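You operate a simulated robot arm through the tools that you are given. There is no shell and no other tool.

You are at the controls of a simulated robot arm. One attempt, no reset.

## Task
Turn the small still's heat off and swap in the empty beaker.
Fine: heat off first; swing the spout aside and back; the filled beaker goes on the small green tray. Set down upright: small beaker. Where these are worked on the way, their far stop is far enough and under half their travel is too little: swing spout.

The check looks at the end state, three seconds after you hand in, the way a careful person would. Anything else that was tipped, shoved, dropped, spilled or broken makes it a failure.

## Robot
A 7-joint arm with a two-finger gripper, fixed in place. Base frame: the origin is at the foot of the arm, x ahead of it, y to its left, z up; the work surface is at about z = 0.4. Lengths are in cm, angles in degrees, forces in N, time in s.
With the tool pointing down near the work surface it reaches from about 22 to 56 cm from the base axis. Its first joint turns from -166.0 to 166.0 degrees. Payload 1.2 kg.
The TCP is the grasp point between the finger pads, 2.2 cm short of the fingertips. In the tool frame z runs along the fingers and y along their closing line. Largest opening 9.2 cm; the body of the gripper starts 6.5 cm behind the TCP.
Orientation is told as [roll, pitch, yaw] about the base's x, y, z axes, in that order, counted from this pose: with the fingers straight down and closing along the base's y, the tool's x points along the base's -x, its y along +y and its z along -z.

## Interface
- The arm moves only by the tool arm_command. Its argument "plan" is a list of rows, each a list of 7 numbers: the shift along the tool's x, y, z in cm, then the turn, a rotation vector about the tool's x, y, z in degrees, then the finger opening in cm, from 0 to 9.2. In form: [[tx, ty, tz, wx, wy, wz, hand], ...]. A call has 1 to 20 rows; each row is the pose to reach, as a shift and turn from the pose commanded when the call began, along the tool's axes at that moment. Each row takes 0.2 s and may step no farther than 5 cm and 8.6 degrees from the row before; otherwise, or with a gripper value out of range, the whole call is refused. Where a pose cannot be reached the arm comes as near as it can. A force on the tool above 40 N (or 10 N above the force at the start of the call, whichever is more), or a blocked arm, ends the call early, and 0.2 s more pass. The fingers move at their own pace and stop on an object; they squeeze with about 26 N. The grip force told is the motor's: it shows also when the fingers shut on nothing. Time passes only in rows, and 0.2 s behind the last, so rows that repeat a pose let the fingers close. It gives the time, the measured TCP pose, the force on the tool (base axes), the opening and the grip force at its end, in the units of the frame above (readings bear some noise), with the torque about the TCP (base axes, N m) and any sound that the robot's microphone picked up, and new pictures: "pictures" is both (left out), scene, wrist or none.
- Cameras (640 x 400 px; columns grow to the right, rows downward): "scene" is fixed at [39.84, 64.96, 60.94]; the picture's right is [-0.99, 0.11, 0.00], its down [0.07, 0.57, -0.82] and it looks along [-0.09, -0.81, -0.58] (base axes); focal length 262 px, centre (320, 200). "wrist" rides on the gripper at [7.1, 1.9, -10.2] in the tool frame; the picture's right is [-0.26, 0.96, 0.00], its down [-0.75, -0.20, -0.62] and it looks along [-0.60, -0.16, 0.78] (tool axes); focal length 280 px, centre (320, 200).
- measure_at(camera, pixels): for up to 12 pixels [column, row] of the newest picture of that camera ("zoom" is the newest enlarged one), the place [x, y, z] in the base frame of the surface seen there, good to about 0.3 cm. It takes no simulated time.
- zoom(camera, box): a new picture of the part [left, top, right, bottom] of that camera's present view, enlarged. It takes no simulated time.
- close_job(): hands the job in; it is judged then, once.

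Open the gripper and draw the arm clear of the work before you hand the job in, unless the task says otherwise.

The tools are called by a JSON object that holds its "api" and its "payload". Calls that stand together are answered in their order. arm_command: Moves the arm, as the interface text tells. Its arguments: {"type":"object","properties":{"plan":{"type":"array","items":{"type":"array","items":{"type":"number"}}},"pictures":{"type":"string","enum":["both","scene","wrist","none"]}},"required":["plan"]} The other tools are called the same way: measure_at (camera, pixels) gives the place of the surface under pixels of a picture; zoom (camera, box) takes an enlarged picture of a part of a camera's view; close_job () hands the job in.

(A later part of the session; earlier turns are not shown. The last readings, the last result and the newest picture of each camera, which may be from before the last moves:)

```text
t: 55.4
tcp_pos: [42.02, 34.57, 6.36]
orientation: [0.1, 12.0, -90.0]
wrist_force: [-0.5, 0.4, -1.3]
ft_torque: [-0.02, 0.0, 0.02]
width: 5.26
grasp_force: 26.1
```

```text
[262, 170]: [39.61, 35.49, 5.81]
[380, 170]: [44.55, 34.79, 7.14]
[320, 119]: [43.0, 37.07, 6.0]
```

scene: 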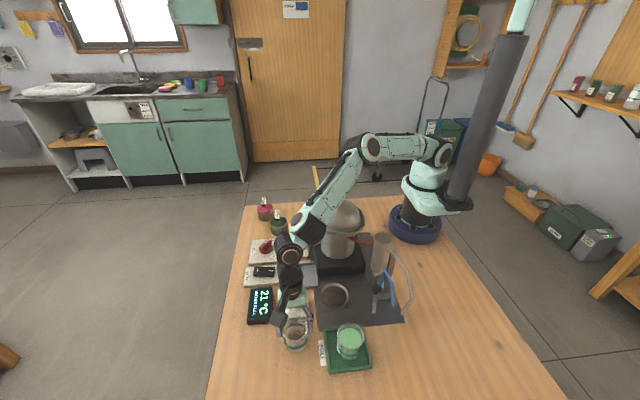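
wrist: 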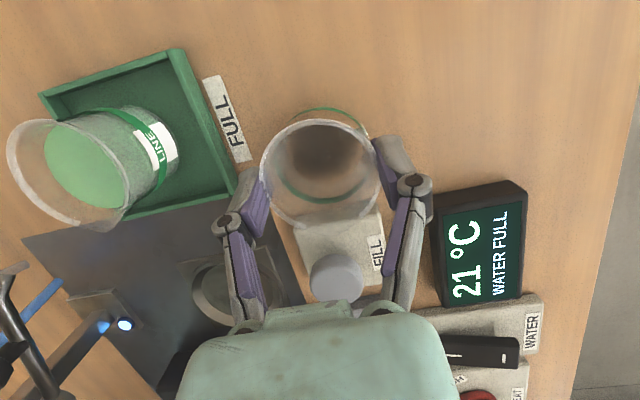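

I check clearance to the FILL plate before setting down.

{"api": "zoom", "payload": {"camera": "scene", "box": [240, 270, 360, 370]}}

{"api": "measure_at", "payload": {"camera": "wrist", "pixels": [[300, 232], [375, 222], [340, 240], [320, 230], [350, 228]]}}

{"api": "measure_at", "payload": {"camera": "scene", "pixels": [[308, 318], [288, 321], [296, 320], [309, 312]]}}

```text
4.00 times, centred on (300, 320) of scene
```

zoom: 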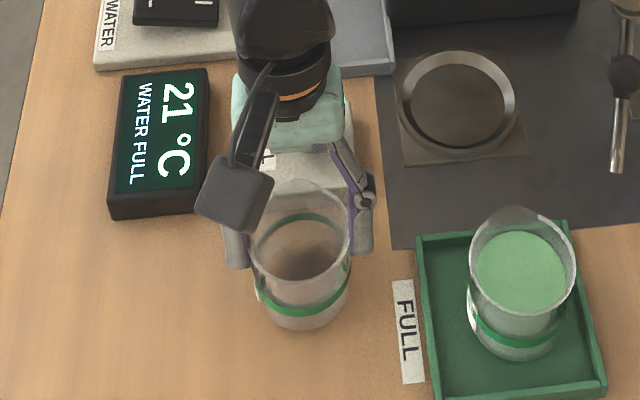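

```text
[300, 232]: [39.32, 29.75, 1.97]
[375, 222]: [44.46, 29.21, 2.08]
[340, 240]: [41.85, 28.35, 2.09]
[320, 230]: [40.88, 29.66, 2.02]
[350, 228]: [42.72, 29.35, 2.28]
```

```text
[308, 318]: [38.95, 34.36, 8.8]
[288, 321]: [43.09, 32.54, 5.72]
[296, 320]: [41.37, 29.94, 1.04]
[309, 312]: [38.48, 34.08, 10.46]
```

The plate's front edge is at y≈30 and the beaker base starts at about 32, so it is clear. I lower the last millimetres to contact.

{"api": "arm_command", "payload": {"plan": [[-0.02, 0, 0.1, 0, 0, 0, 4.5], [-0.04, 0, 0.2, 0, 0, 0, 4.5], [-0.06, 0, 0.29, 0, 0, 0, 4.5], [-0.06, 0, 0.29, 0, 0, 0, 4.5]], "pictures": "wrist"}}

```text
t: 56.4
tcp_pos: [41.99, 34.47, 6.09]
orientation: [-0.1, 12.0, -90.0]
wrist_force: [-0.8, -0.4, 1.8]
ft_torque: [-0.02, 0.02, 0.01]
width: 5.22
grasp_force: 25.8
```

wrist: 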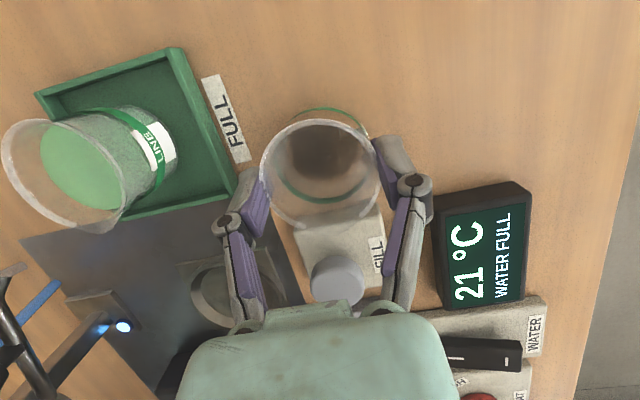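

Contact is felt (+1.8 N). I release, rise clear of the rim, and straighten the tool to vertical.

{"api": "arm_command", "payload": {"plan": [[0, 0, 0, 0, 0, 0, 5.4], [0, 0, 0, 0, 0, 0, 6.2], [0, 0, 0, 0, 0, 0, 7.6], [0, 0, 0, 0, 0, 0, 7.6], [0.21, 0, -0.98, 0, 0, 0, 7.6], [0.52, 0, -2.45, 0, 0, 0, 7.6], [0.94, 0, -4.4, 0, 0, 0, 7.6], [0.94, 0, -4.4, 0, -4, 0, 7.6], [0.94, 0, -4.4, 0, -8, 0, 7.6], [0.94, 0, -4.4, 0, -12, 0, 7.6], [0.94, 0, -4.4, 0, -12, 0, 7.6]]}}

{"api": "zoom", "payload": {"camera": "wrist", "box": [200, 40, 440, 220]}}

{"api": "zoom", "payload": {"camera": "scene", "box": [240, 270, 360, 370]}}

```text
t: 58.8
tcp_pos: [41.93, 34.59, 10.69]
orientation: [-0.1, 0.0, -90.0]
wrist_force: [-0.1, 0.6, -0.9]
ft_torque: [0.01, 0.01, 0.02]
width: 7.57
grasp_force: 0.1
```

scene: 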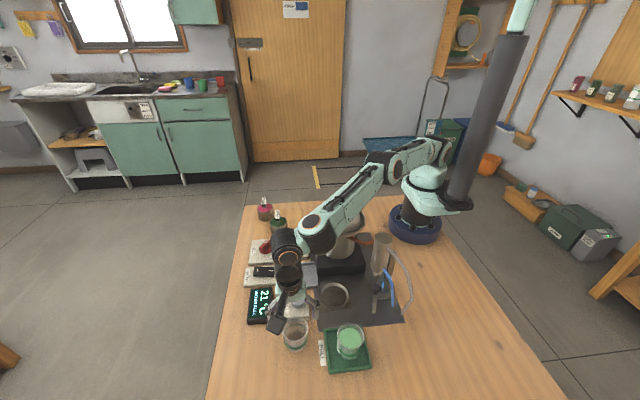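
wrist: 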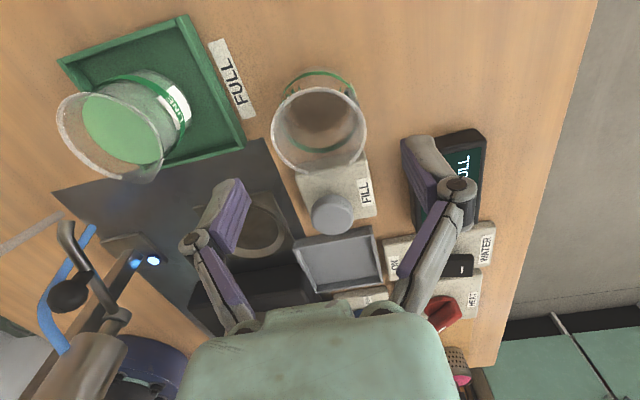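

```text
2.22 times, centred on (320, 130) of wrist
```

zoom: 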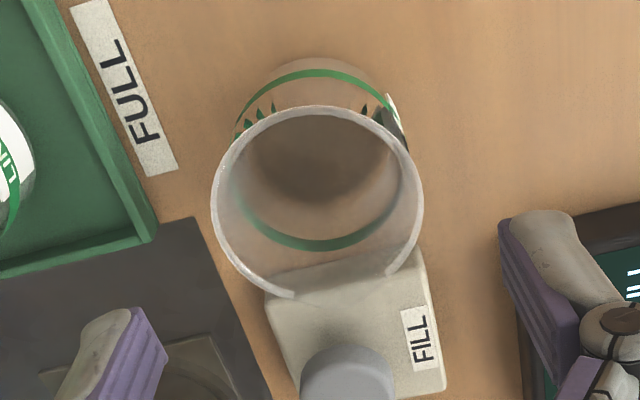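

```text
4.00 times, centred on (300, 320) of scene
```

zoom: 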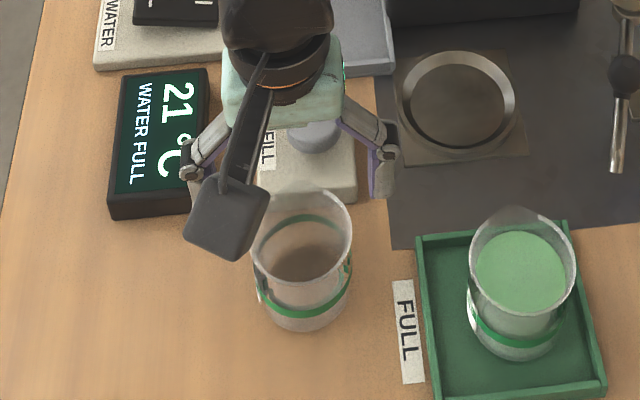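

The beaker stands upright at (42, 34.5). I go down vertically to TCP z≈6 and re-grip.

{"api": "arm_command", "payload": {"plan": [[0, 0, 1.5, 0, 0, 0, 7.6], [0, 0, 3, 0, 0, 0, 7.6], [0, 0, 4.1, 0, 0, 0, 7.6], [0, 0, 4.7, 0, 0, 0, 7.6], [0, 0, 4.7, 0, 0, 0, 6.2], [0, 0, 4.7, 0, 0, 0, 5.5], [0, 0, 4.7, 0, 0, 0, 5], [0, 0, 4.7, 0, 0, 0, 4.5], [0, 0, 4.7, 0, 0, 0, 4.5]]}}

{"api": "zoom", "payload": {"camera": "wrist", "box": [200, 60, 440, 240]}}

```text
t: 60.8
tcp_pos: [42.14, 34.49, 5.85]
orientation: [0.0, 0.0, -90.0]
wrist_force: [0.0, -1.0, 1.0]
ft_torque: [-0.02, -0.04, -0.02]
width: 5.24
grasp_force: 26.0
```

scene: 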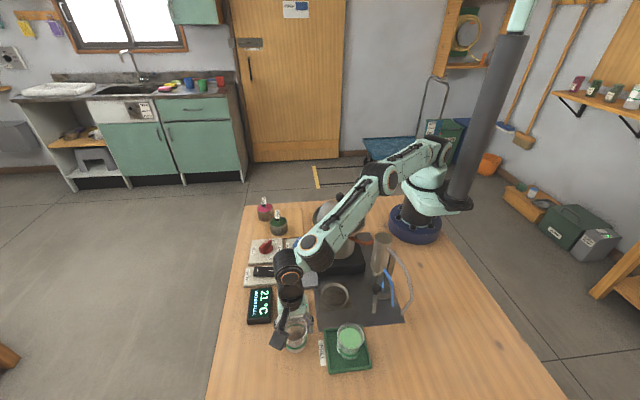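
wrist: 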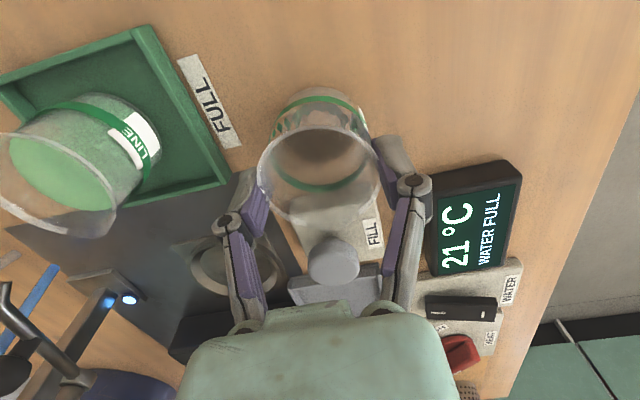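

```text
2.22 times, centred on (320, 150) of wrist
```

zoom: 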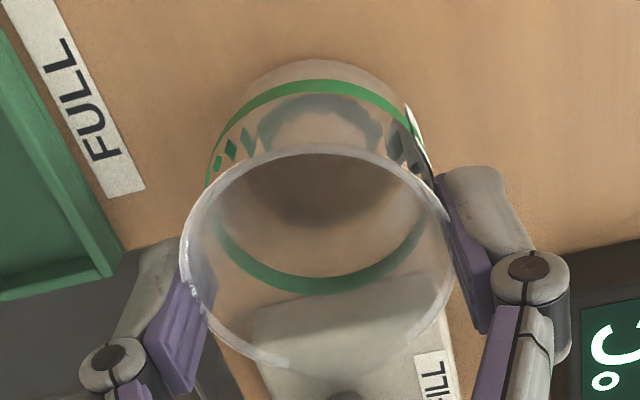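

Re-gripped vertically (5.24). I lift high enough to pass the FILL button and measure the dish ring for the placement.

{"api": "arm_command", "payload": {"plan": [[0, 0, -0.2, 0, 0, 0, 4.5], [0, 0, -0.7, 0, 0, 0, 4.5], [0, 0, -1.5, 0, 0, 0, 4.5], [0, 0, -2.5, 0, 0, 0, 4.5], [0, 0, -3.5, 0, 0, 0, 4.5], [0, 0, -4.5, 0, 0, 0, 4.5], [0, 0, -5.5, 0, 0, 0, 4.5], [0, 0, -6.5, 0, 0, 0, 4.5], [0, 0, -7, 0, 0, 0, 4.5], [0, 0, -7, 0, 0, 0, 4.5]]}}

{"api": "measure_at", "payload": {"camera": "scene", "pixels": [[320, 294], [322, 294], [349, 295], [347, 295], [334, 309], [334, 306], [334, 282], [334, 284], [334, 295]]}}

{"api": "zoom", "payload": {"camera": "scene", "box": [302, 262, 366, 322]}}

{"api": "measure_at", "payload": {"camera": "wrist", "pixels": [[262, 170], [376, 170], [318, 128]]}}

```text
t: 63.0
tcp_pos: [42.09, 34.55, 12.95]
orientation: [-0.1, 0.0, -90.0]
wrist_force: [0.8, -0.5, -1.5]
ft_torque: [0.01, 0.01, 0.01]
width: 5.25
grasp_force: 26.0
```

scene: 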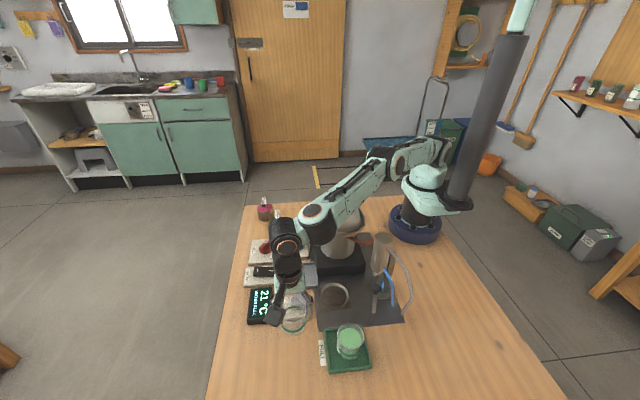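
wrist: 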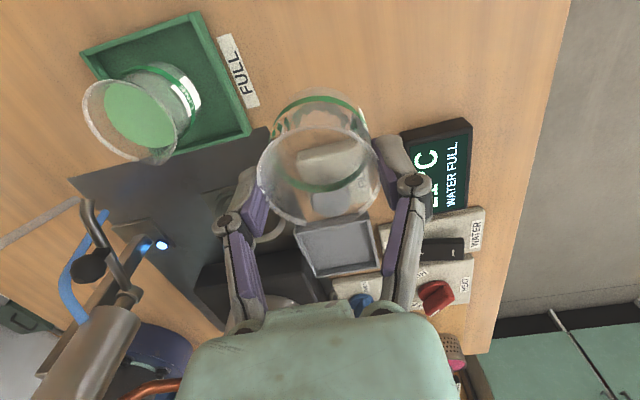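

```text
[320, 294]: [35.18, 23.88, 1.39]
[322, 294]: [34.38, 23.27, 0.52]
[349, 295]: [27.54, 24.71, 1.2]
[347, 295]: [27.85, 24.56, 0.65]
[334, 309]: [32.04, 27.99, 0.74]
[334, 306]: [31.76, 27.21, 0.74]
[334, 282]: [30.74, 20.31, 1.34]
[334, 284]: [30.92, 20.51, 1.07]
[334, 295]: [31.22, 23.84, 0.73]
```

```text
6.67 times, centred on (334, 292) of scene
```

zoom: 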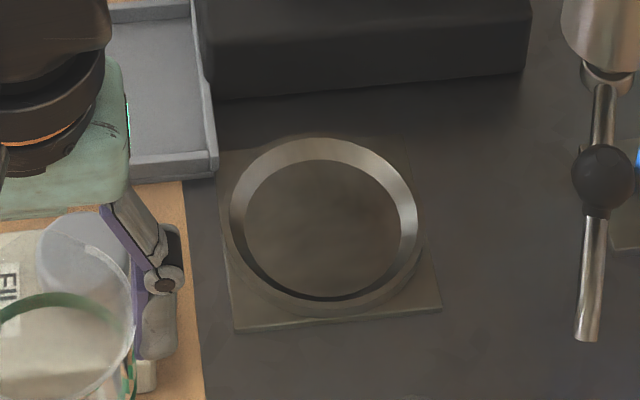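

```text
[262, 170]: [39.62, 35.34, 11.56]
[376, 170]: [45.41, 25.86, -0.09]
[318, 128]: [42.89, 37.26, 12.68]
```

The dish ring is centred at (31.4, 24.1) with an inner radius of about 3.3. I carry the empty beaker there at height.

{"api": "arm_command", "payload": {"plan": [[-0.3, -0.31, 0, 0, 0, 0, 4.5], [-0.8, -0.82, 0, 0, 0, 0, 4.5], [-1.5, -1.54, 0, 0, 0, 0, 4.5], [-2.3, -2.36, 0, 0, 0, 0, 4.5], [-3.1, -3.17, 0, 0, 0, 0, 4.5], [-3.9, -3.99, 0, 0, 0, 0, 4.5], [-4.7, -4.81, 0, 0, 0, 0, 4.5], [-5.5, -5.63, 0, 0, 0, 0, 4.5], [-6.3, -6.45, 0, 0, 0, 0, 4.5], [-7.1, -7.27, 0, 0, 0, 0, 4.5], [-7.9, -8.09, 0, 0, 0, 0, 4.5], [-8.7, -8.91, 0, 0, 0, 0, 4.5], [-9.4, -9.62, 0, 0, 0, 0, 4.5], [-10, -10.24, 0, 0, 0, 0, 4.5], [-10.35, -10.6, 0, 0, 0, 0, 4.5], [-10.45, -10.7, 0, 0, 0, 0, 4.5], [-10.45, -10.7, 0, 0, 0, 0, 4.5]]}}

{"api": "zoom", "payload": {"camera": "scene", "box": [290, 220, 410, 320]}}

{"api": "measure_at", "payload": {"camera": "wrist", "pixels": [[262, 170], [374, 170], [318, 128], [263, 180], [378, 178]]}}

```text
t: 66.6
tcp_pos: [31.1, 24.0, 12.89]
orientation: [0.0, 0.2, -90.0]
wrist_force: [0.1, 0.3, -0.4]
ft_torque: [0.03, 0.0, 0.0]
width: 5.23
grasp_force: 26.3
```

scene: 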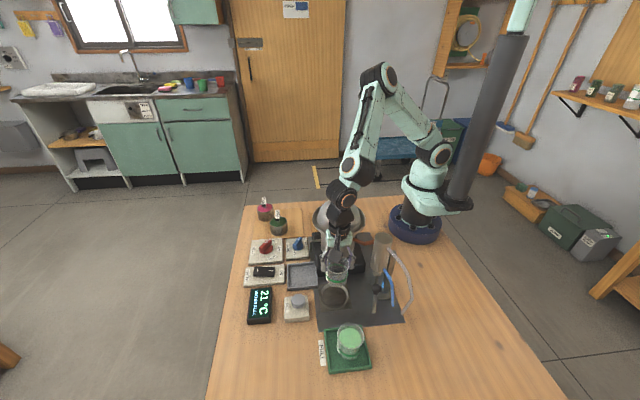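
wrist: 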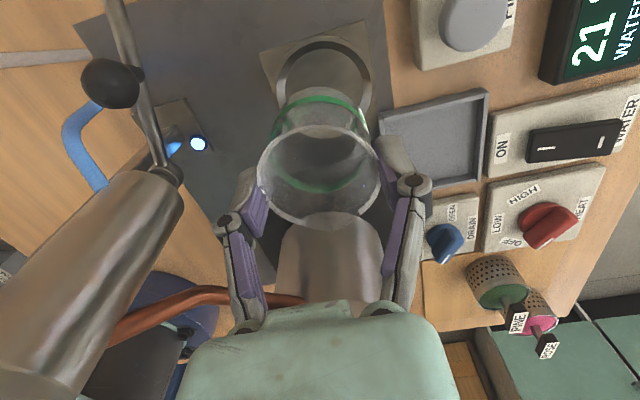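

```text
4.00 times, centred on (350, 270) of scene
```

zoom: 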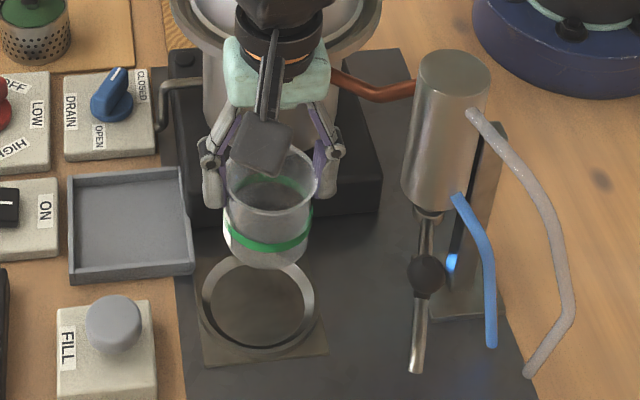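

```text
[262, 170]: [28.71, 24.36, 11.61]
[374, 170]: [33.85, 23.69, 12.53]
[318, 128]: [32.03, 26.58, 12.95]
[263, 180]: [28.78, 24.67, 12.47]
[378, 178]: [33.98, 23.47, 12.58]
```

The rim is centred at about (31.35, 23.95) over the ring. I lower most of the way with a 0.1 cm correction.

{"api": "arm_command", "payload": {"plan": [[0.1, 0.1, 0.5, 0, 0, 0, 4.5], [0.1, 0.1, 1.3, 0, 0, 0, 4.5], [0.1, 0.1, 2.2, 0, 0, 0, 4.5], [0.1, 0.1, 3.1, 0, 0, 0, 4.5], [0.1, 0.1, 4, 0, 0, 0, 4.5], [0.1, 0.1, 4.7, 0, 0, 0, 4.5], [0.1, 0.1, 5.2, 0, 0, 0, 4.5], [0.1, 0.1, 5.6, 0, 0, 0, 4.5], [0.1, 0.1, 5.6, 0, 0, 0, 4.5]]}}

{"api": "zoom", "payload": {"camera": "scene", "box": [302, 252, 366, 312]}}

{"api": "zoom", "payload": {"camera": "wrist", "box": [200, 40, 440, 220]}}

```text
t: 68.6
tcp_pos: [31.34, 24.09, 7.3]
orientation: [0.0, 0.0, -90.1]
wrist_force: [0.0, -0.1, -1.0]
ft_torque: [-0.03, 0.02, -0.06]
width: 5.25
grasp_force: 26.0
```

scene: 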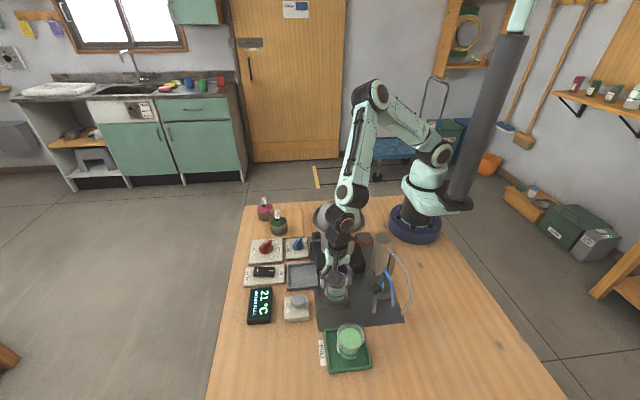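
wrist: 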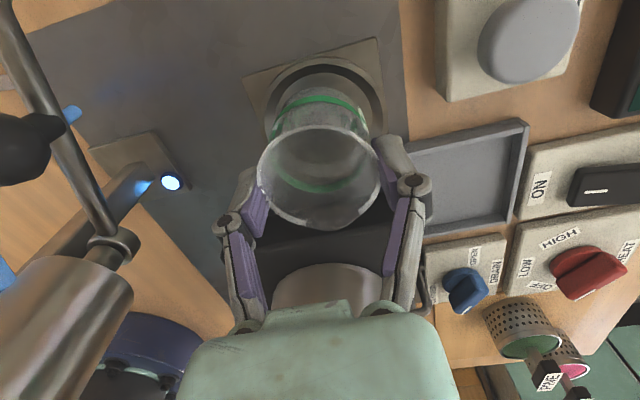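

```text
6.67 times, centred on (334, 282) of scene
```

zoom: 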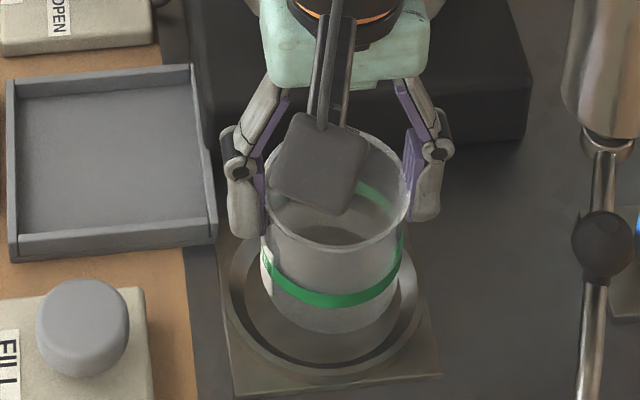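

```text
2.22 times, centred on (320, 130) of wrist
```

zoom: 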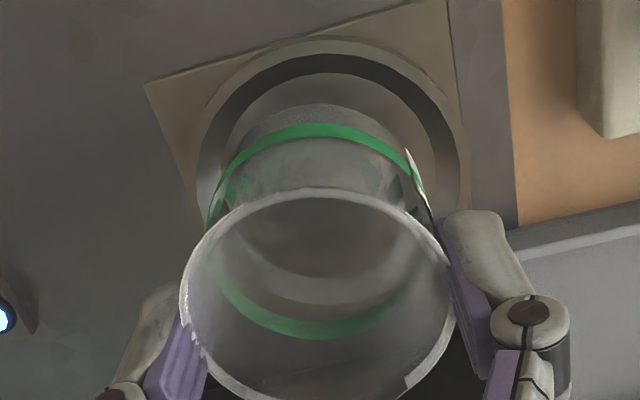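

The beaker sits centred inside the ring view. I lower in small steps until contact.

{"api": "arm_command", "payload": {"plan": [[0, 0, 0.15, 0, 0, 0, 4.5], [0, 0, 0.3, 0, 0, 0, 4.5], [0, 0, 0.45, 0, 0, 0, 4.5], [0, 0, 0.55, 0, 0, 0, 4.5], [0, 0, 0.65, 0, 0, 0, 4.5], [0, 0, 0.65, 0, 0, 0, 4.5]], "pictures": "wrist"}}

```text
t: 70.0
tcp_pos: [31.26, 24.13, 6.69]
orientation: [-0.1, 0.0, -90.0]
wrist_force: [-0.4, 0.5, -1.1]
ft_torque: [0.01, 0.01, 0.01]
width: 5.25
grasp_force: 26.2
```

wrist: 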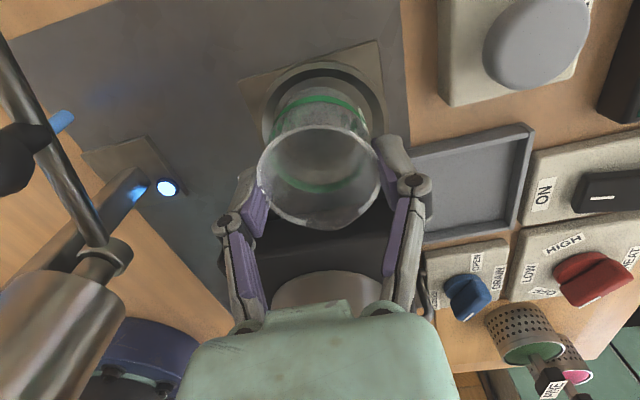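

No contact yet (force still −1.1 N), so I keep lowering by 0.1 cm steps.

{"api": "arm_command", "payload": {"plan": [[0, 0, 0.1, 0, 0, 0, 4.5], [0, 0, 0.2, 0, 0, 0, 4.5], [0, 0, 0.3, 0, 0, 0, 4.5], [0, 0, 0.3, 0, 0, 0, 4.5]], "pictures": "wrist"}}

```text
t: 71.0
tcp_pos: [31.44, 24.15, 6.3]
orientation: [0.0, 0.0, -89.9]
wrist_force: [-0.3, 0.4, -0.1]
ft_torque: [-0.04, 0.0, 0.0]
width: 5.23
grasp_force: 25.7
```

wrist: 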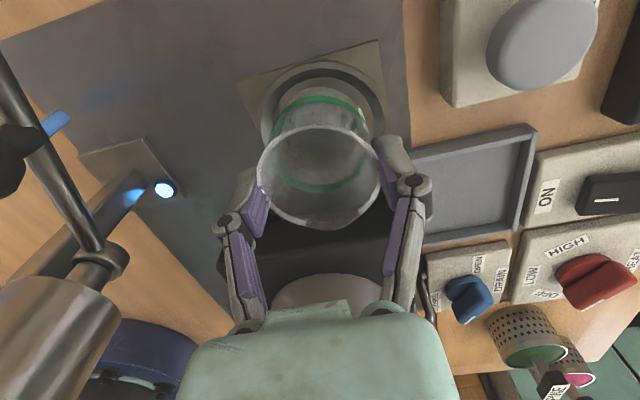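

The force is near zero and may be the start of contact; I continue 0.1 cm at a time.

{"api": "arm_command", "payload": {"plan": [[0, 0, 0.08, 0, 0, 0, 4.5], [0, 0, 0.15, 0, 0, 0, 4.5], [0, 0, 0.15, 0, 0, 0, 4.5]]}}

{"api": "zoom", "payload": {"camera": "scene", "box": [302, 252, 366, 312]}}

```text
t: 71.8
tcp_pos: [31.47, 24.1, 6.26]
orientation: [0.0, 0.0, -90.0]
wrist_force: [-3.1, -4.1, 13.4]
ft_torque: [-0.19, 0.17, 0.03]
width: 5.26
grasp_force: 25.8
```

scene: 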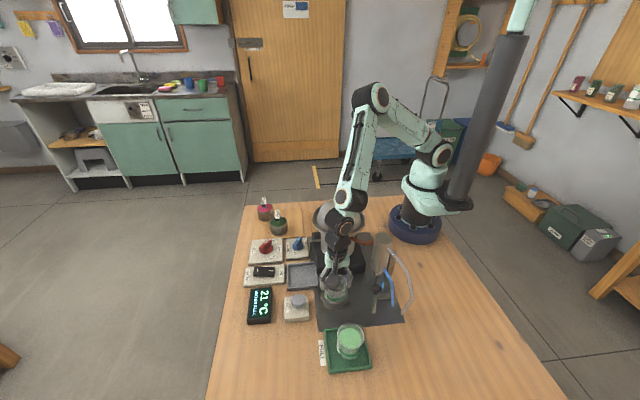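
wrist: 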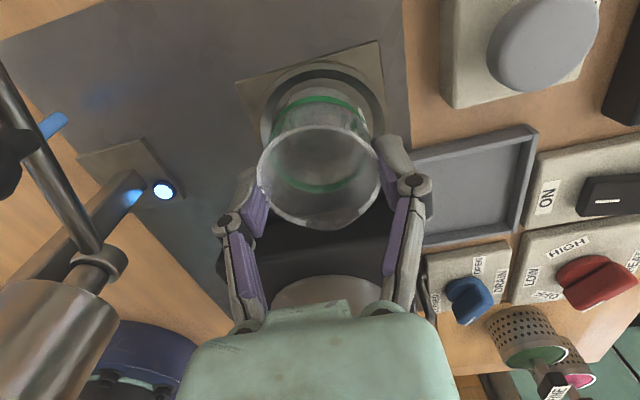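

```text
6.67 times, centred on (334, 282) of scene
```

zoom: 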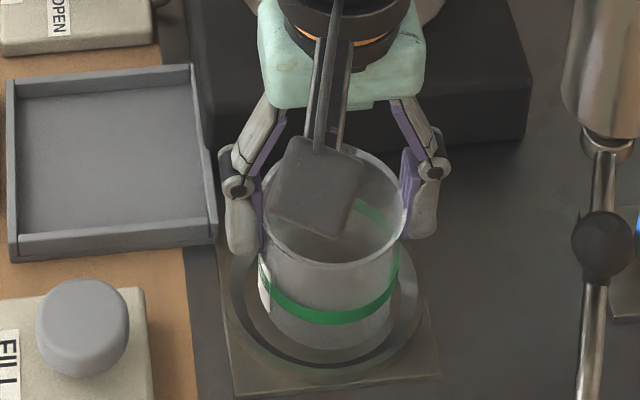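

Contact at 13 N, consistent with sitting on the dish floor. I relax slightly, open, and rise straight up.

{"api": "arm_command", "payload": {"plan": [[0, 0, -0.09, 0, 0, 0, 4.5], [0, 0, -0.09, 0, 0, 0, 5.4], [0, 0, -0.09, 0, 0, 0, 6], [0, 0, -0.09, 0, 0, 0, 7], [0, 0, -0.09, 0, 0, 0, 7.6], [0, 0, -1, 0, 0, 0, 7.6], [0, 0, -3, 0, 0, 0, 7.6], [0, 0, -6, 0, 0, 0, 7.6], [0, 0, -10, 0, 0, 0, 7.6], [0, 0, -14, 0, 0, 0, 7.6], [0, 0, -18, 0, 0, 0, 7.6], [0, 0, -20, 0, 0, 0, 7.6]]}}

{"api": "zoom", "payload": {"camera": "scene", "box": [302, 252, 366, 312]}}

{"api": "zoom", "payload": {"camera": "wrist", "box": [200, 40, 440, 190]}}

```text
t: 74.4
tcp_pos: [31.36, 24.03, 26.22]
orientation: [0.0, 0.0, -90.0]
wrist_force: [-0.1, -0.6, 0.6]
ft_torque: [0.0, -0.01, 0.02]
width: 7.6
grasp_force: 0.0
```

scene: 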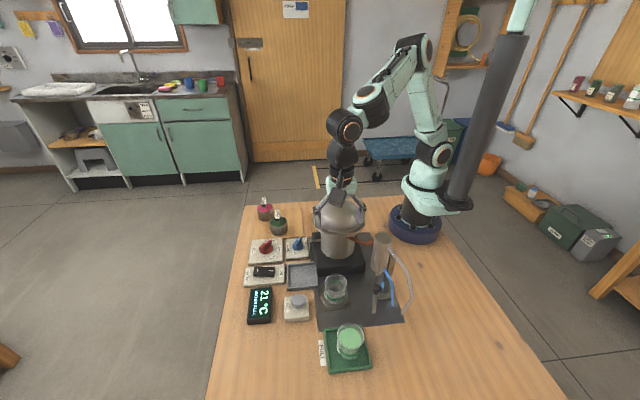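
wrist: 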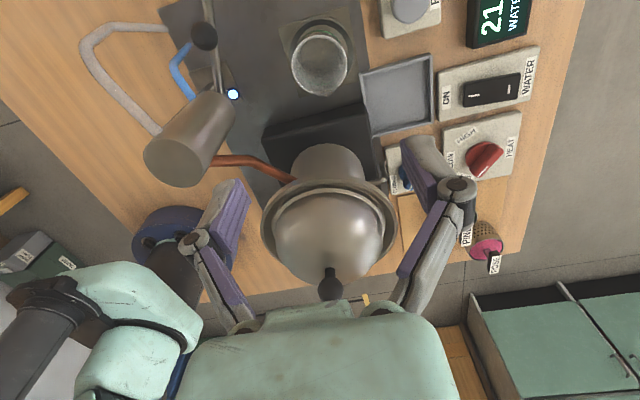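

```text
6.67 times, centred on (334, 282) of scene
```

zoom: 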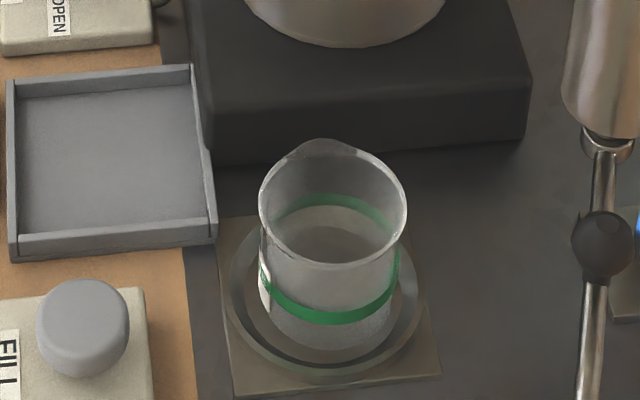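

```text
2.67 times, centred on (320, 115) of wrist
```

zoom: 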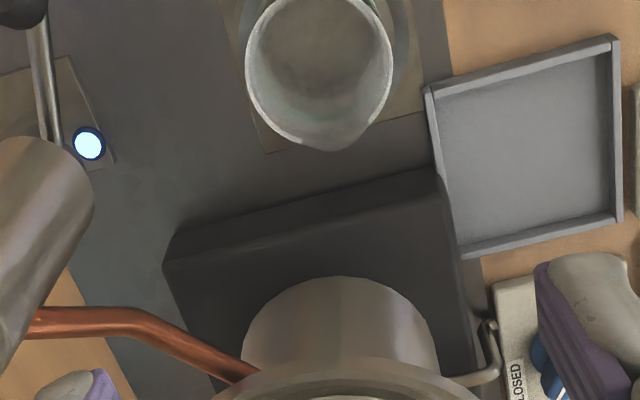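

The empty beaker stands upright in the dish. Now I measure the spout's present position for the swing back.

{"api": "zoom", "payload": {"camera": "scene", "box": [350, 240, 414, 320]}}

{"api": "measure_at", "payload": {"camera": "scene", "pixels": [[377, 274], [377, 278], [376, 288], [378, 288], [377, 285], [376, 295], [375, 300], [375, 303], [374, 307], [378, 265], [380, 239]]}}

{"api": "measure_at", "payload": {"camera": "wrist", "pixels": [[205, 36], [203, 28], [195, 36], [213, 36], [215, 60], [218, 80], [209, 15], [208, 5], [212, 48], [180, 160]]}}

```text
5.00 times, centred on (382, 280) of scene
```

zoom: 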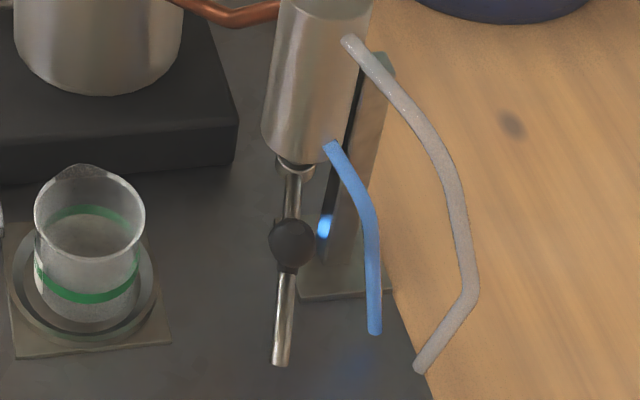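

```text
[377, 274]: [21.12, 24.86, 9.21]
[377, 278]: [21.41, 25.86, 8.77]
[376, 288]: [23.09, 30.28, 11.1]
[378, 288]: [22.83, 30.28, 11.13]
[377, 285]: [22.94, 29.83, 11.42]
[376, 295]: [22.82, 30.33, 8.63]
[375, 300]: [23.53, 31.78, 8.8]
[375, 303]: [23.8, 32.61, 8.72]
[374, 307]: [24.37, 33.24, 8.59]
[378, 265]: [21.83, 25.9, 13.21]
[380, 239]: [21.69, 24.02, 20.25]
```

```text
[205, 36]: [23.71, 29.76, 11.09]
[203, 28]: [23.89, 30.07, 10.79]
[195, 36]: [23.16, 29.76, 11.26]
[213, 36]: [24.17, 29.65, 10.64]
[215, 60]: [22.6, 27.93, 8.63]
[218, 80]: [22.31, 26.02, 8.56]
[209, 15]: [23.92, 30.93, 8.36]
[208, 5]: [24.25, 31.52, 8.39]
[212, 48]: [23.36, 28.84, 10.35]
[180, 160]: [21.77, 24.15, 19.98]
```

The spout now points along about 73° with its knob at roughly (23.0, 29.75). I move above it at yaw 31, the same pose I rose from earlier, with the fingers slightly open.

{"api": "arm_command", "payload": {"plan": [[0.37, -0.56, -1, 0, 0, -8.07, 4.4], [0.75, -1.13, -2.2, 0, 0, -16.13, 4.4], [1.12, -1.69, -2.2, 0, 0, -24.2, 4.4], [1.5, -2.26, -2.2, 0, 0, -32.27, 4.4], [1.87, -2.82, -2.2, 0, 0, -40.33, 4.4], [2.25, -3.38, -2.2, 0, 0, -48.4, 4.4], [2.62, -3.95, -2.2, 0, 0, -56.47, 4.4], [3, -4.51, -2.2, 0, 0, -64.53, 4.4], [3.37, -5.08, -2.2, 0, 0, -72.6, 4.4], [3.75, -5.64, -2.2, 0, 0, -80.67, 4.4], [4.12, -6.2, -2.2, 0, 0, -88.73, 4.4], [4.5, -6.77, -2.2, 0, 0, -96.8, 4.4], [4.87, -7.33, -2.2, 0, 0, -104.87, 4.4], [5.25, -7.9, -2.2, 0, 0, -112.93, 4.4], [5.62, -8.46, -2.2, 0, 0, -121, 4.4], [5.62, -8.46, 1, 0, 0, -121, 4.4], [5.62, -8.46, 4, 0, 0, -121, 4.4], [5.62, -8.46, 6, 0, 0, -121, 4.4], [5.62, -8.46, 6, 0, 0, -121, 4.4]]}}

{"api": "zoom", "payload": {"camera": "wrist", "box": [200, 0, 440, 150]}}

{"api": "zoom", "payload": {"camera": "scene", "box": [330, 220, 420, 320]}}

```text
t: 78.4
tcp_pos: [22.71, 29.96, 20.22]
orientation: [0.0, 0.1, 31.0]
wrist_force: [-0.1, -0.3, 0.4]
ft_torque: [0.0, -0.01, 0.02]
width: 4.39
grasp_force: 0.1
```

scene: 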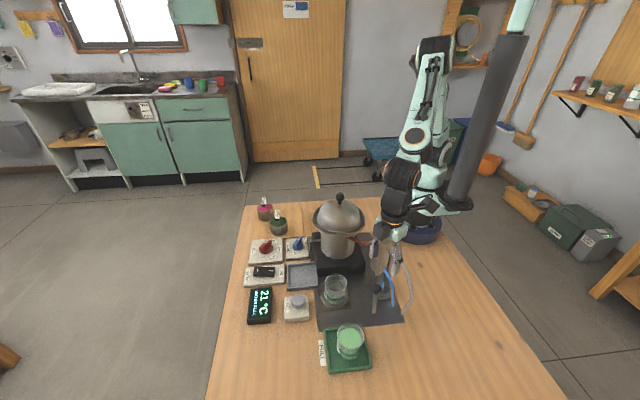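
wrist: 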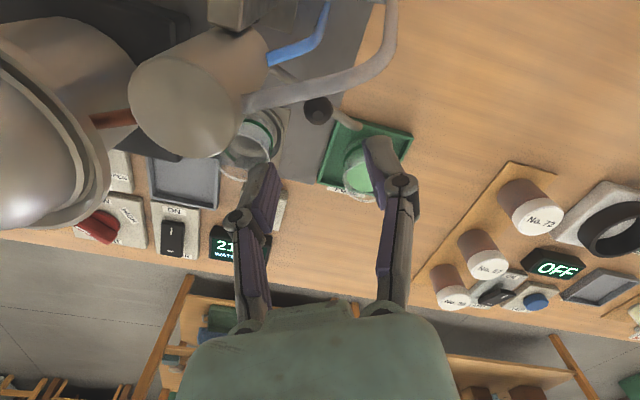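

```text
2.67 times, centred on (320, 75) of wrist
```

zoom: 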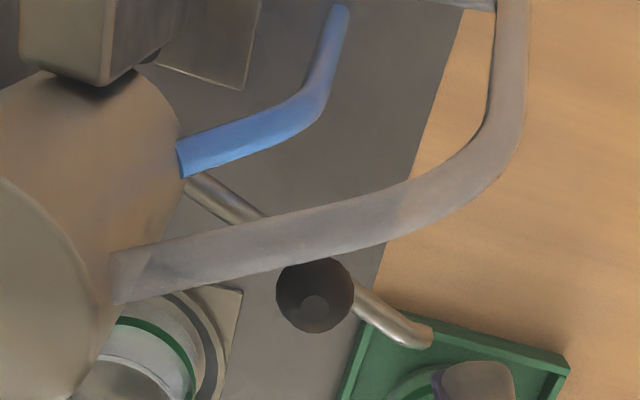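

```text
4.00 times, centred on (375, 270) of scene
```

zoom: 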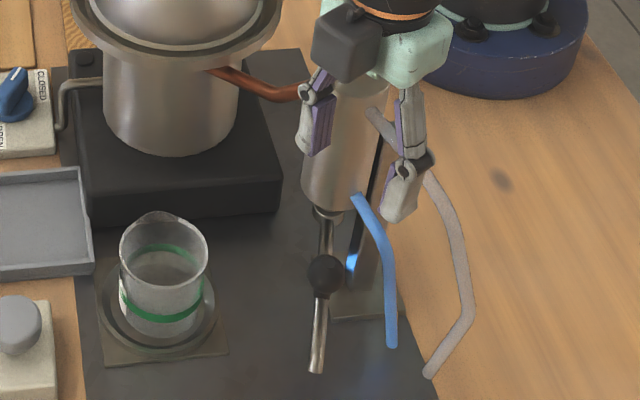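

I measure the knob from here to refine the grasp point.

{"api": "measure_at", "payload": {"camera": "zoom", "pixels": [[325, 275]]}}

{"api": "measure_at", "payload": {"camera": "wrist", "pixels": [[318, 111], [318, 115], [307, 110], [329, 110], [318, 101], [318, 121], [345, 118], [355, 125], [280, 74], [290, 82], [300, 100], [340, 90]]}}

```text
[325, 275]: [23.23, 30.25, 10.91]
```

```text
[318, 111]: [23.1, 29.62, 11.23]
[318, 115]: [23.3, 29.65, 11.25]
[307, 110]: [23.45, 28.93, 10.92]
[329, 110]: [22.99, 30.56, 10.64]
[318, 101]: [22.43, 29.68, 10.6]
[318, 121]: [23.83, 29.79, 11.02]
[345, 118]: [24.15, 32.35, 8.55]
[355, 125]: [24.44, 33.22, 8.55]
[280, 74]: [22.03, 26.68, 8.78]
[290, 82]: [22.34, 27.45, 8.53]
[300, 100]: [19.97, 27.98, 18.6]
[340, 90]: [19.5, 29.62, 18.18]
```

The knob centre is at (23.15, 29.7) and the pivot is refined to (21.1, 24.1) with r≈5.98, angle ≈70°. I go down astride the knob.

{"api": "arm_command", "payload": {"plan": [[-0.25, -0.43, 1, 0, 0, 0, 4.2], [-0.25, -0.43, 3.5, 0, 0, 0, 4.2], [-0.25, -0.43, 6, 0, 0, 0, 4.2], [-0.25, -0.43, 7.7, 0, 0, 0, 4.2], [-0.25, -0.43, 8.7, 0, 0, 0, 4.2], [-0.25, -0.43, 8.7, 0, 0, 0, 4.2]]}}

{"api": "zoom", "payload": {"camera": "wrist", "box": [200, 80, 440, 230]}}

{"api": "zoom", "payload": {"camera": "scene", "box": [330, 220, 420, 320]}}

```text
t: 79.8
tcp_pos: [23.29, 29.51, 11.47]
orientation: [-0.1, -0.1, 31.0]
wrist_force: [0.3, -0.7, 0.5]
ft_torque: [0.0, -0.07, -0.01]
width: 4.2
grasp_force: 0.0
```

scene: 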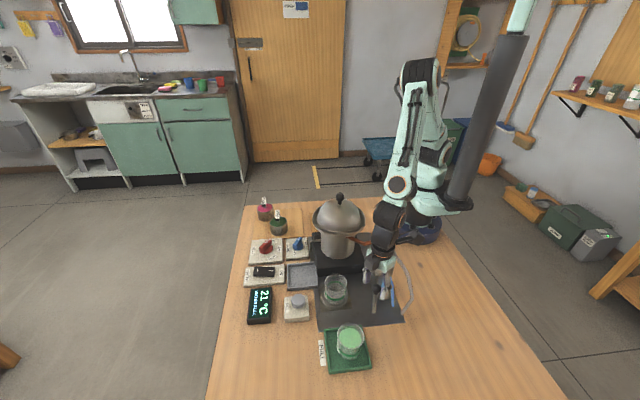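
wrist: 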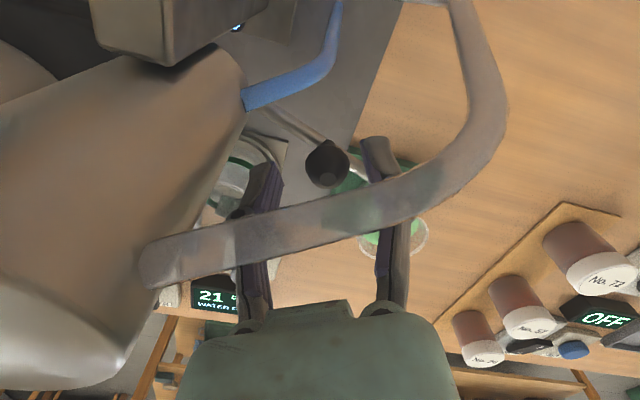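

```text
2.67 times, centred on (320, 155) of wrist
```

zoom: 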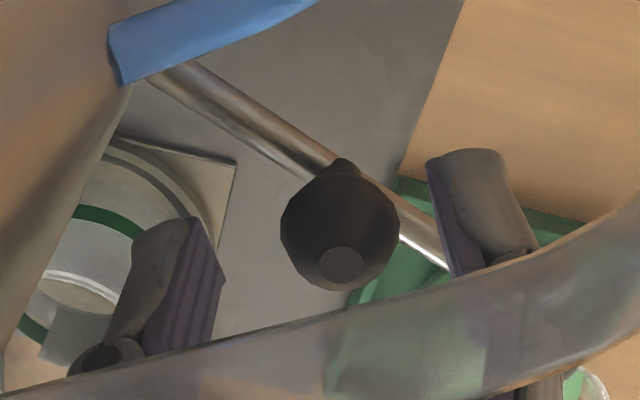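

```text
4.00 times, centred on (375, 270) of scene
```

zoom: 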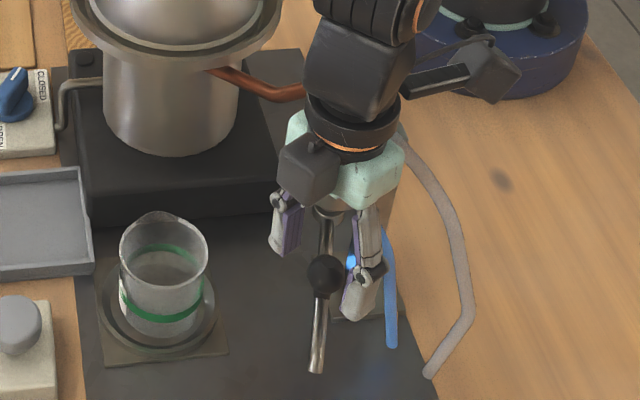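

The knob is between the pads. I nudge 0.2 towards it and close.

{"api": "arm_command", "payload": {"plan": [[0, 0.2, 0, 0, 0, 0, 4.2], [0, 0.2, 0, 0, 0, 0, 1], [0, 0.2, 0, 0, 0, 0, 1], [0, 0.2, 0, 0, 0, 0, 1]]}}

```text
t: 80.8
tcp_pos: [23.22, 29.63, 11.61]
orientation: [0.1, -0.2, 31.1]
wrist_force: [2.3, 7.2, 8.1]
ft_torque: [0.1, -0.03, 0.03]
width: 2.11
grasp_force: 27.5
```

scene: 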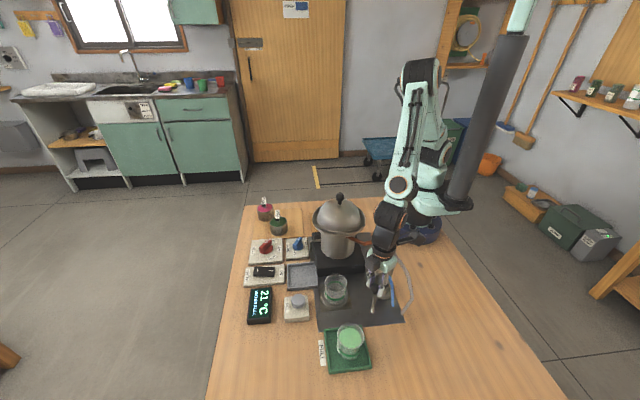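
wrist: 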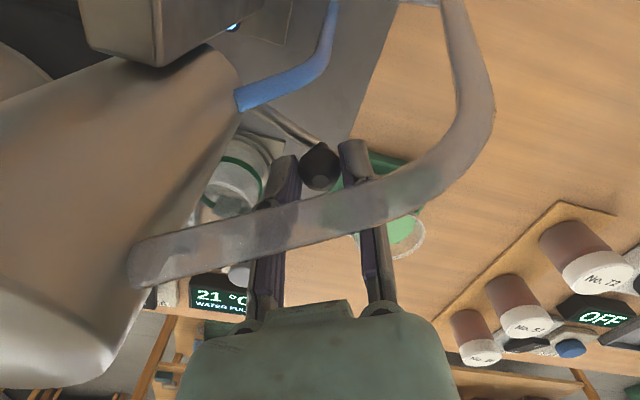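

Held (2.11). I swing back the first 30° along the refined arc and check the forces.

{"api": "arm_command", "payload": {"plan": [[-0.309, -0.419, 0, 0, 0, 5, 1], [-0.581, -0.864, 0, 0, 0, 10, 1], [-0.813, -1.33, 0, 0, 0, 15, 1], [-1.003, -1.815, 0, 0, 0, 20, 1], [-1.15, -2.315, 0, 0, 0, 25, 1], [-1.253, -2.826, 0, 0, 0, 30, 1], [-1.253, -2.826, 0, 0, 0, 30, 1]]}}

{"api": "zoom", "payload": {"camera": "scene", "box": [310, 220, 420, 320]}}

```text
t: 82.4
tcp_pos: [25.77, 27.96, 11.47]
orientation: [0.0, 0.1, 0.8]
wrist_force: [-3.0, -2.5, 10.2]
ft_torque: [-0.05, -0.09, 0.05]
width: 2.1
grasp_force: 27.9
```

scene: 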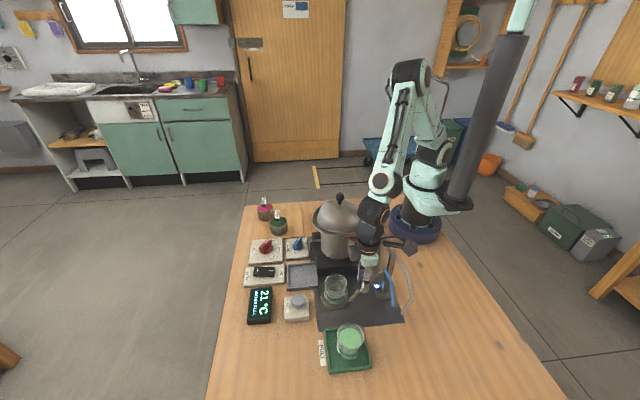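
wrist: 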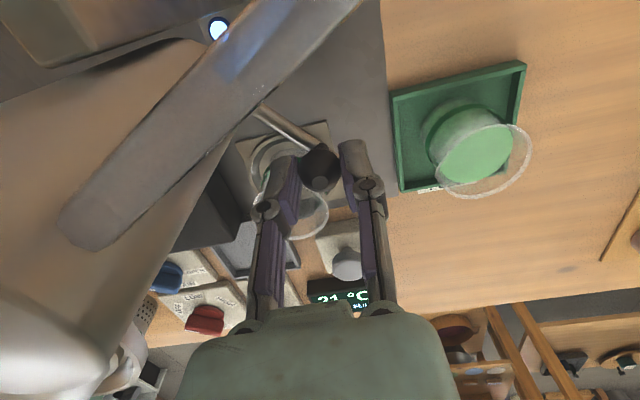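

```text
4.00 times, centred on (365, 270) of scene
```

zoom: 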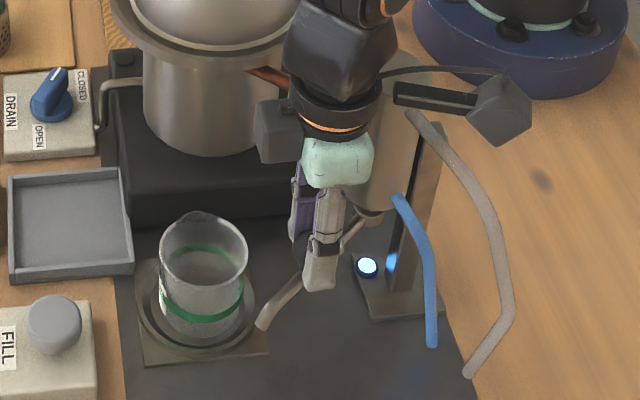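

Lateral forces are small, so the pivot fit is good. I continue another 30°, with the spout passing about 2 cm above the beaker rim.

{"api": "arm_command", "payload": {"plan": [[-0.309, -0.419, -0.05, 0, 0, 5, 1], [-0.581, -0.864, -0.05, 0, 0, 10, 1], [-0.813, -1.33, -0.05, 0, 0, 15, 1], [-1.003, -1.815, -0.05, 0, 0, 20, 1], [-1.15, -2.315, -0.05, 0, 0, 25, 1], [-1.253, -2.826, -0.05, 0, 0, 30, 1], [-1.253, -2.826, -0.05, 0, 0, 30, 1]]}}

{"api": "zoom", "payload": {"camera": "scene", "box": [310, 220, 420, 320]}}

```text
t: 84.0
tcp_pos: [27.02, 24.96, 11.48]
orientation: [0.1, 0.0, -29.2]
wrist_force: [10.4, 0.5, -21.8]
ft_torque: [-0.01, -0.18, -0.02]
width: 2.11
grasp_force: 28.0
```

scene: 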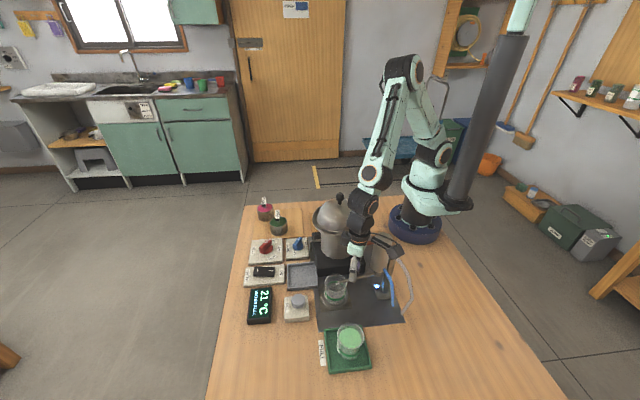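
wrist: 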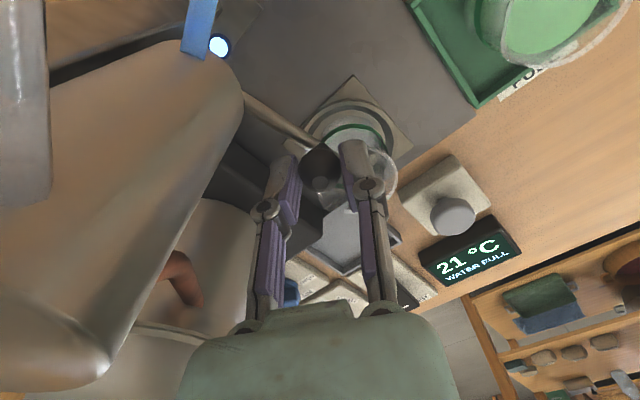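

```text
4.00 times, centred on (365, 270) of scene
```

zoom: 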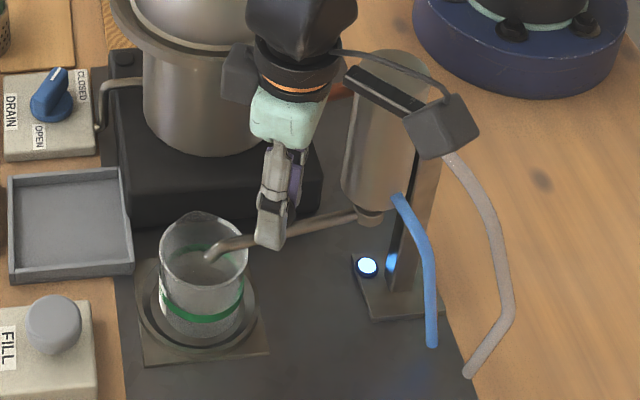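

The spout is nearly back (knob at (27.0,25.0) versus the original (27.15,24.35)). I do the last degrees gently with a little outward correction and the height eased.

{"api": "arm_command", "payload": {"plan": [[-0.188, -0.114, 0.06, 0, 0, 2, 1], [-0.311, -0.283, 0.06, 0, 0, 4, 1], [-0.426, -0.457, 0.06, 0, 0, 6, 1], [-0.48, -0.545, 0.06, 0, 0, 7, 1], [-0.48, -0.545, 0.06, 0, 0, 7, 1]]}}

{"api": "zoom", "payload": {"camera": "scene", "box": [310, 220, 410, 320]}}

```text
t: 85.2
tcp_pos: [27.21, 24.4, 11.59]
orientation: [0.1, 0.2, -35.9]
wrist_force: [-8.6, -0.1, 17.9]
ft_torque: [0.02, 0.17, -0.07]
width: 2.11
grasp_force: 28.2
```

scene: 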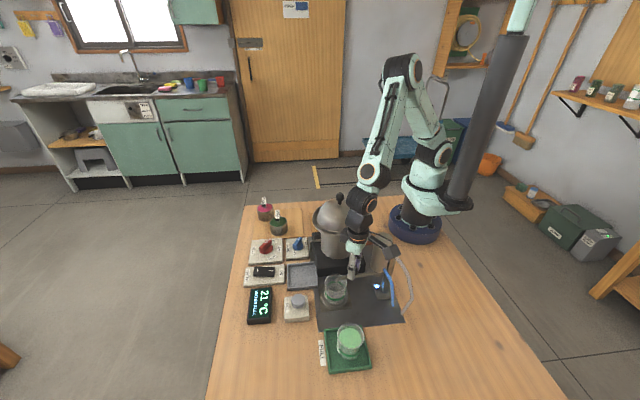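
wrist: 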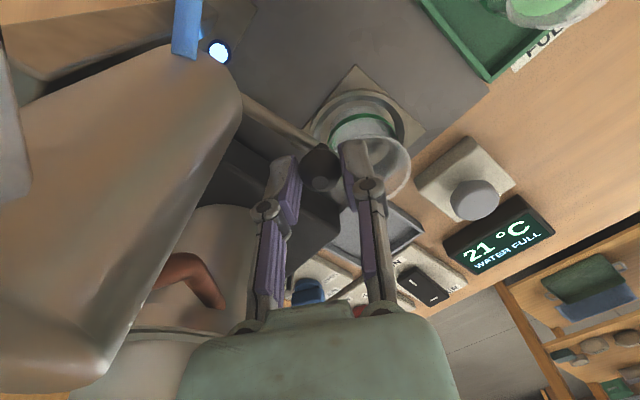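

```text
4.00 times, centred on (360, 270) of scene
```

zoom: 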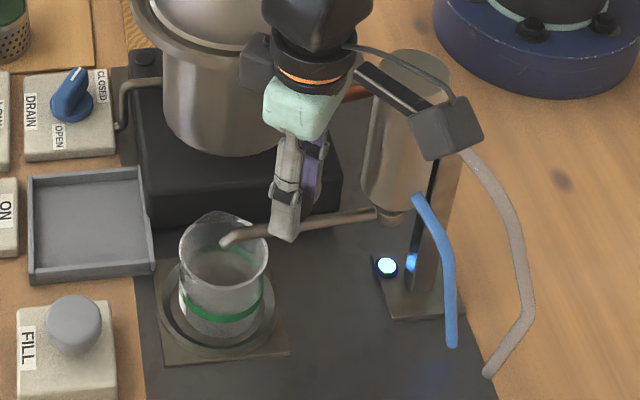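

The TCP equals the original grasp position with no tangential load. I compare the spout tip with the original picture using the same zoom box.

{"api": "zoom", "payload": {"camera": "scene", "box": [230, 180, 430, 305]}}

{"api": "measure_at", "payload": {"camera": "scene", "pixels": [[337, 279], [343, 277], [366, 274], [370, 273], [340, 278]]}}

```text
3.20 times, centred on (330, 242) of scene
```

zoom: 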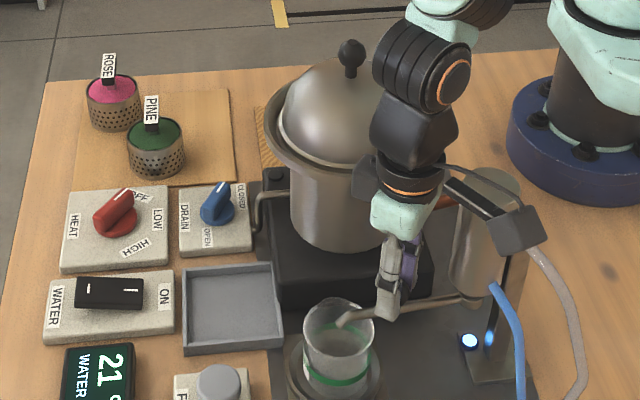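

```text
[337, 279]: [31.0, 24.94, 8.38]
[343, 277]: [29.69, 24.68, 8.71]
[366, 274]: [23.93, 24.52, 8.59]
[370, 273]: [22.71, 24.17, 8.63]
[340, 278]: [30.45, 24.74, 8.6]
```

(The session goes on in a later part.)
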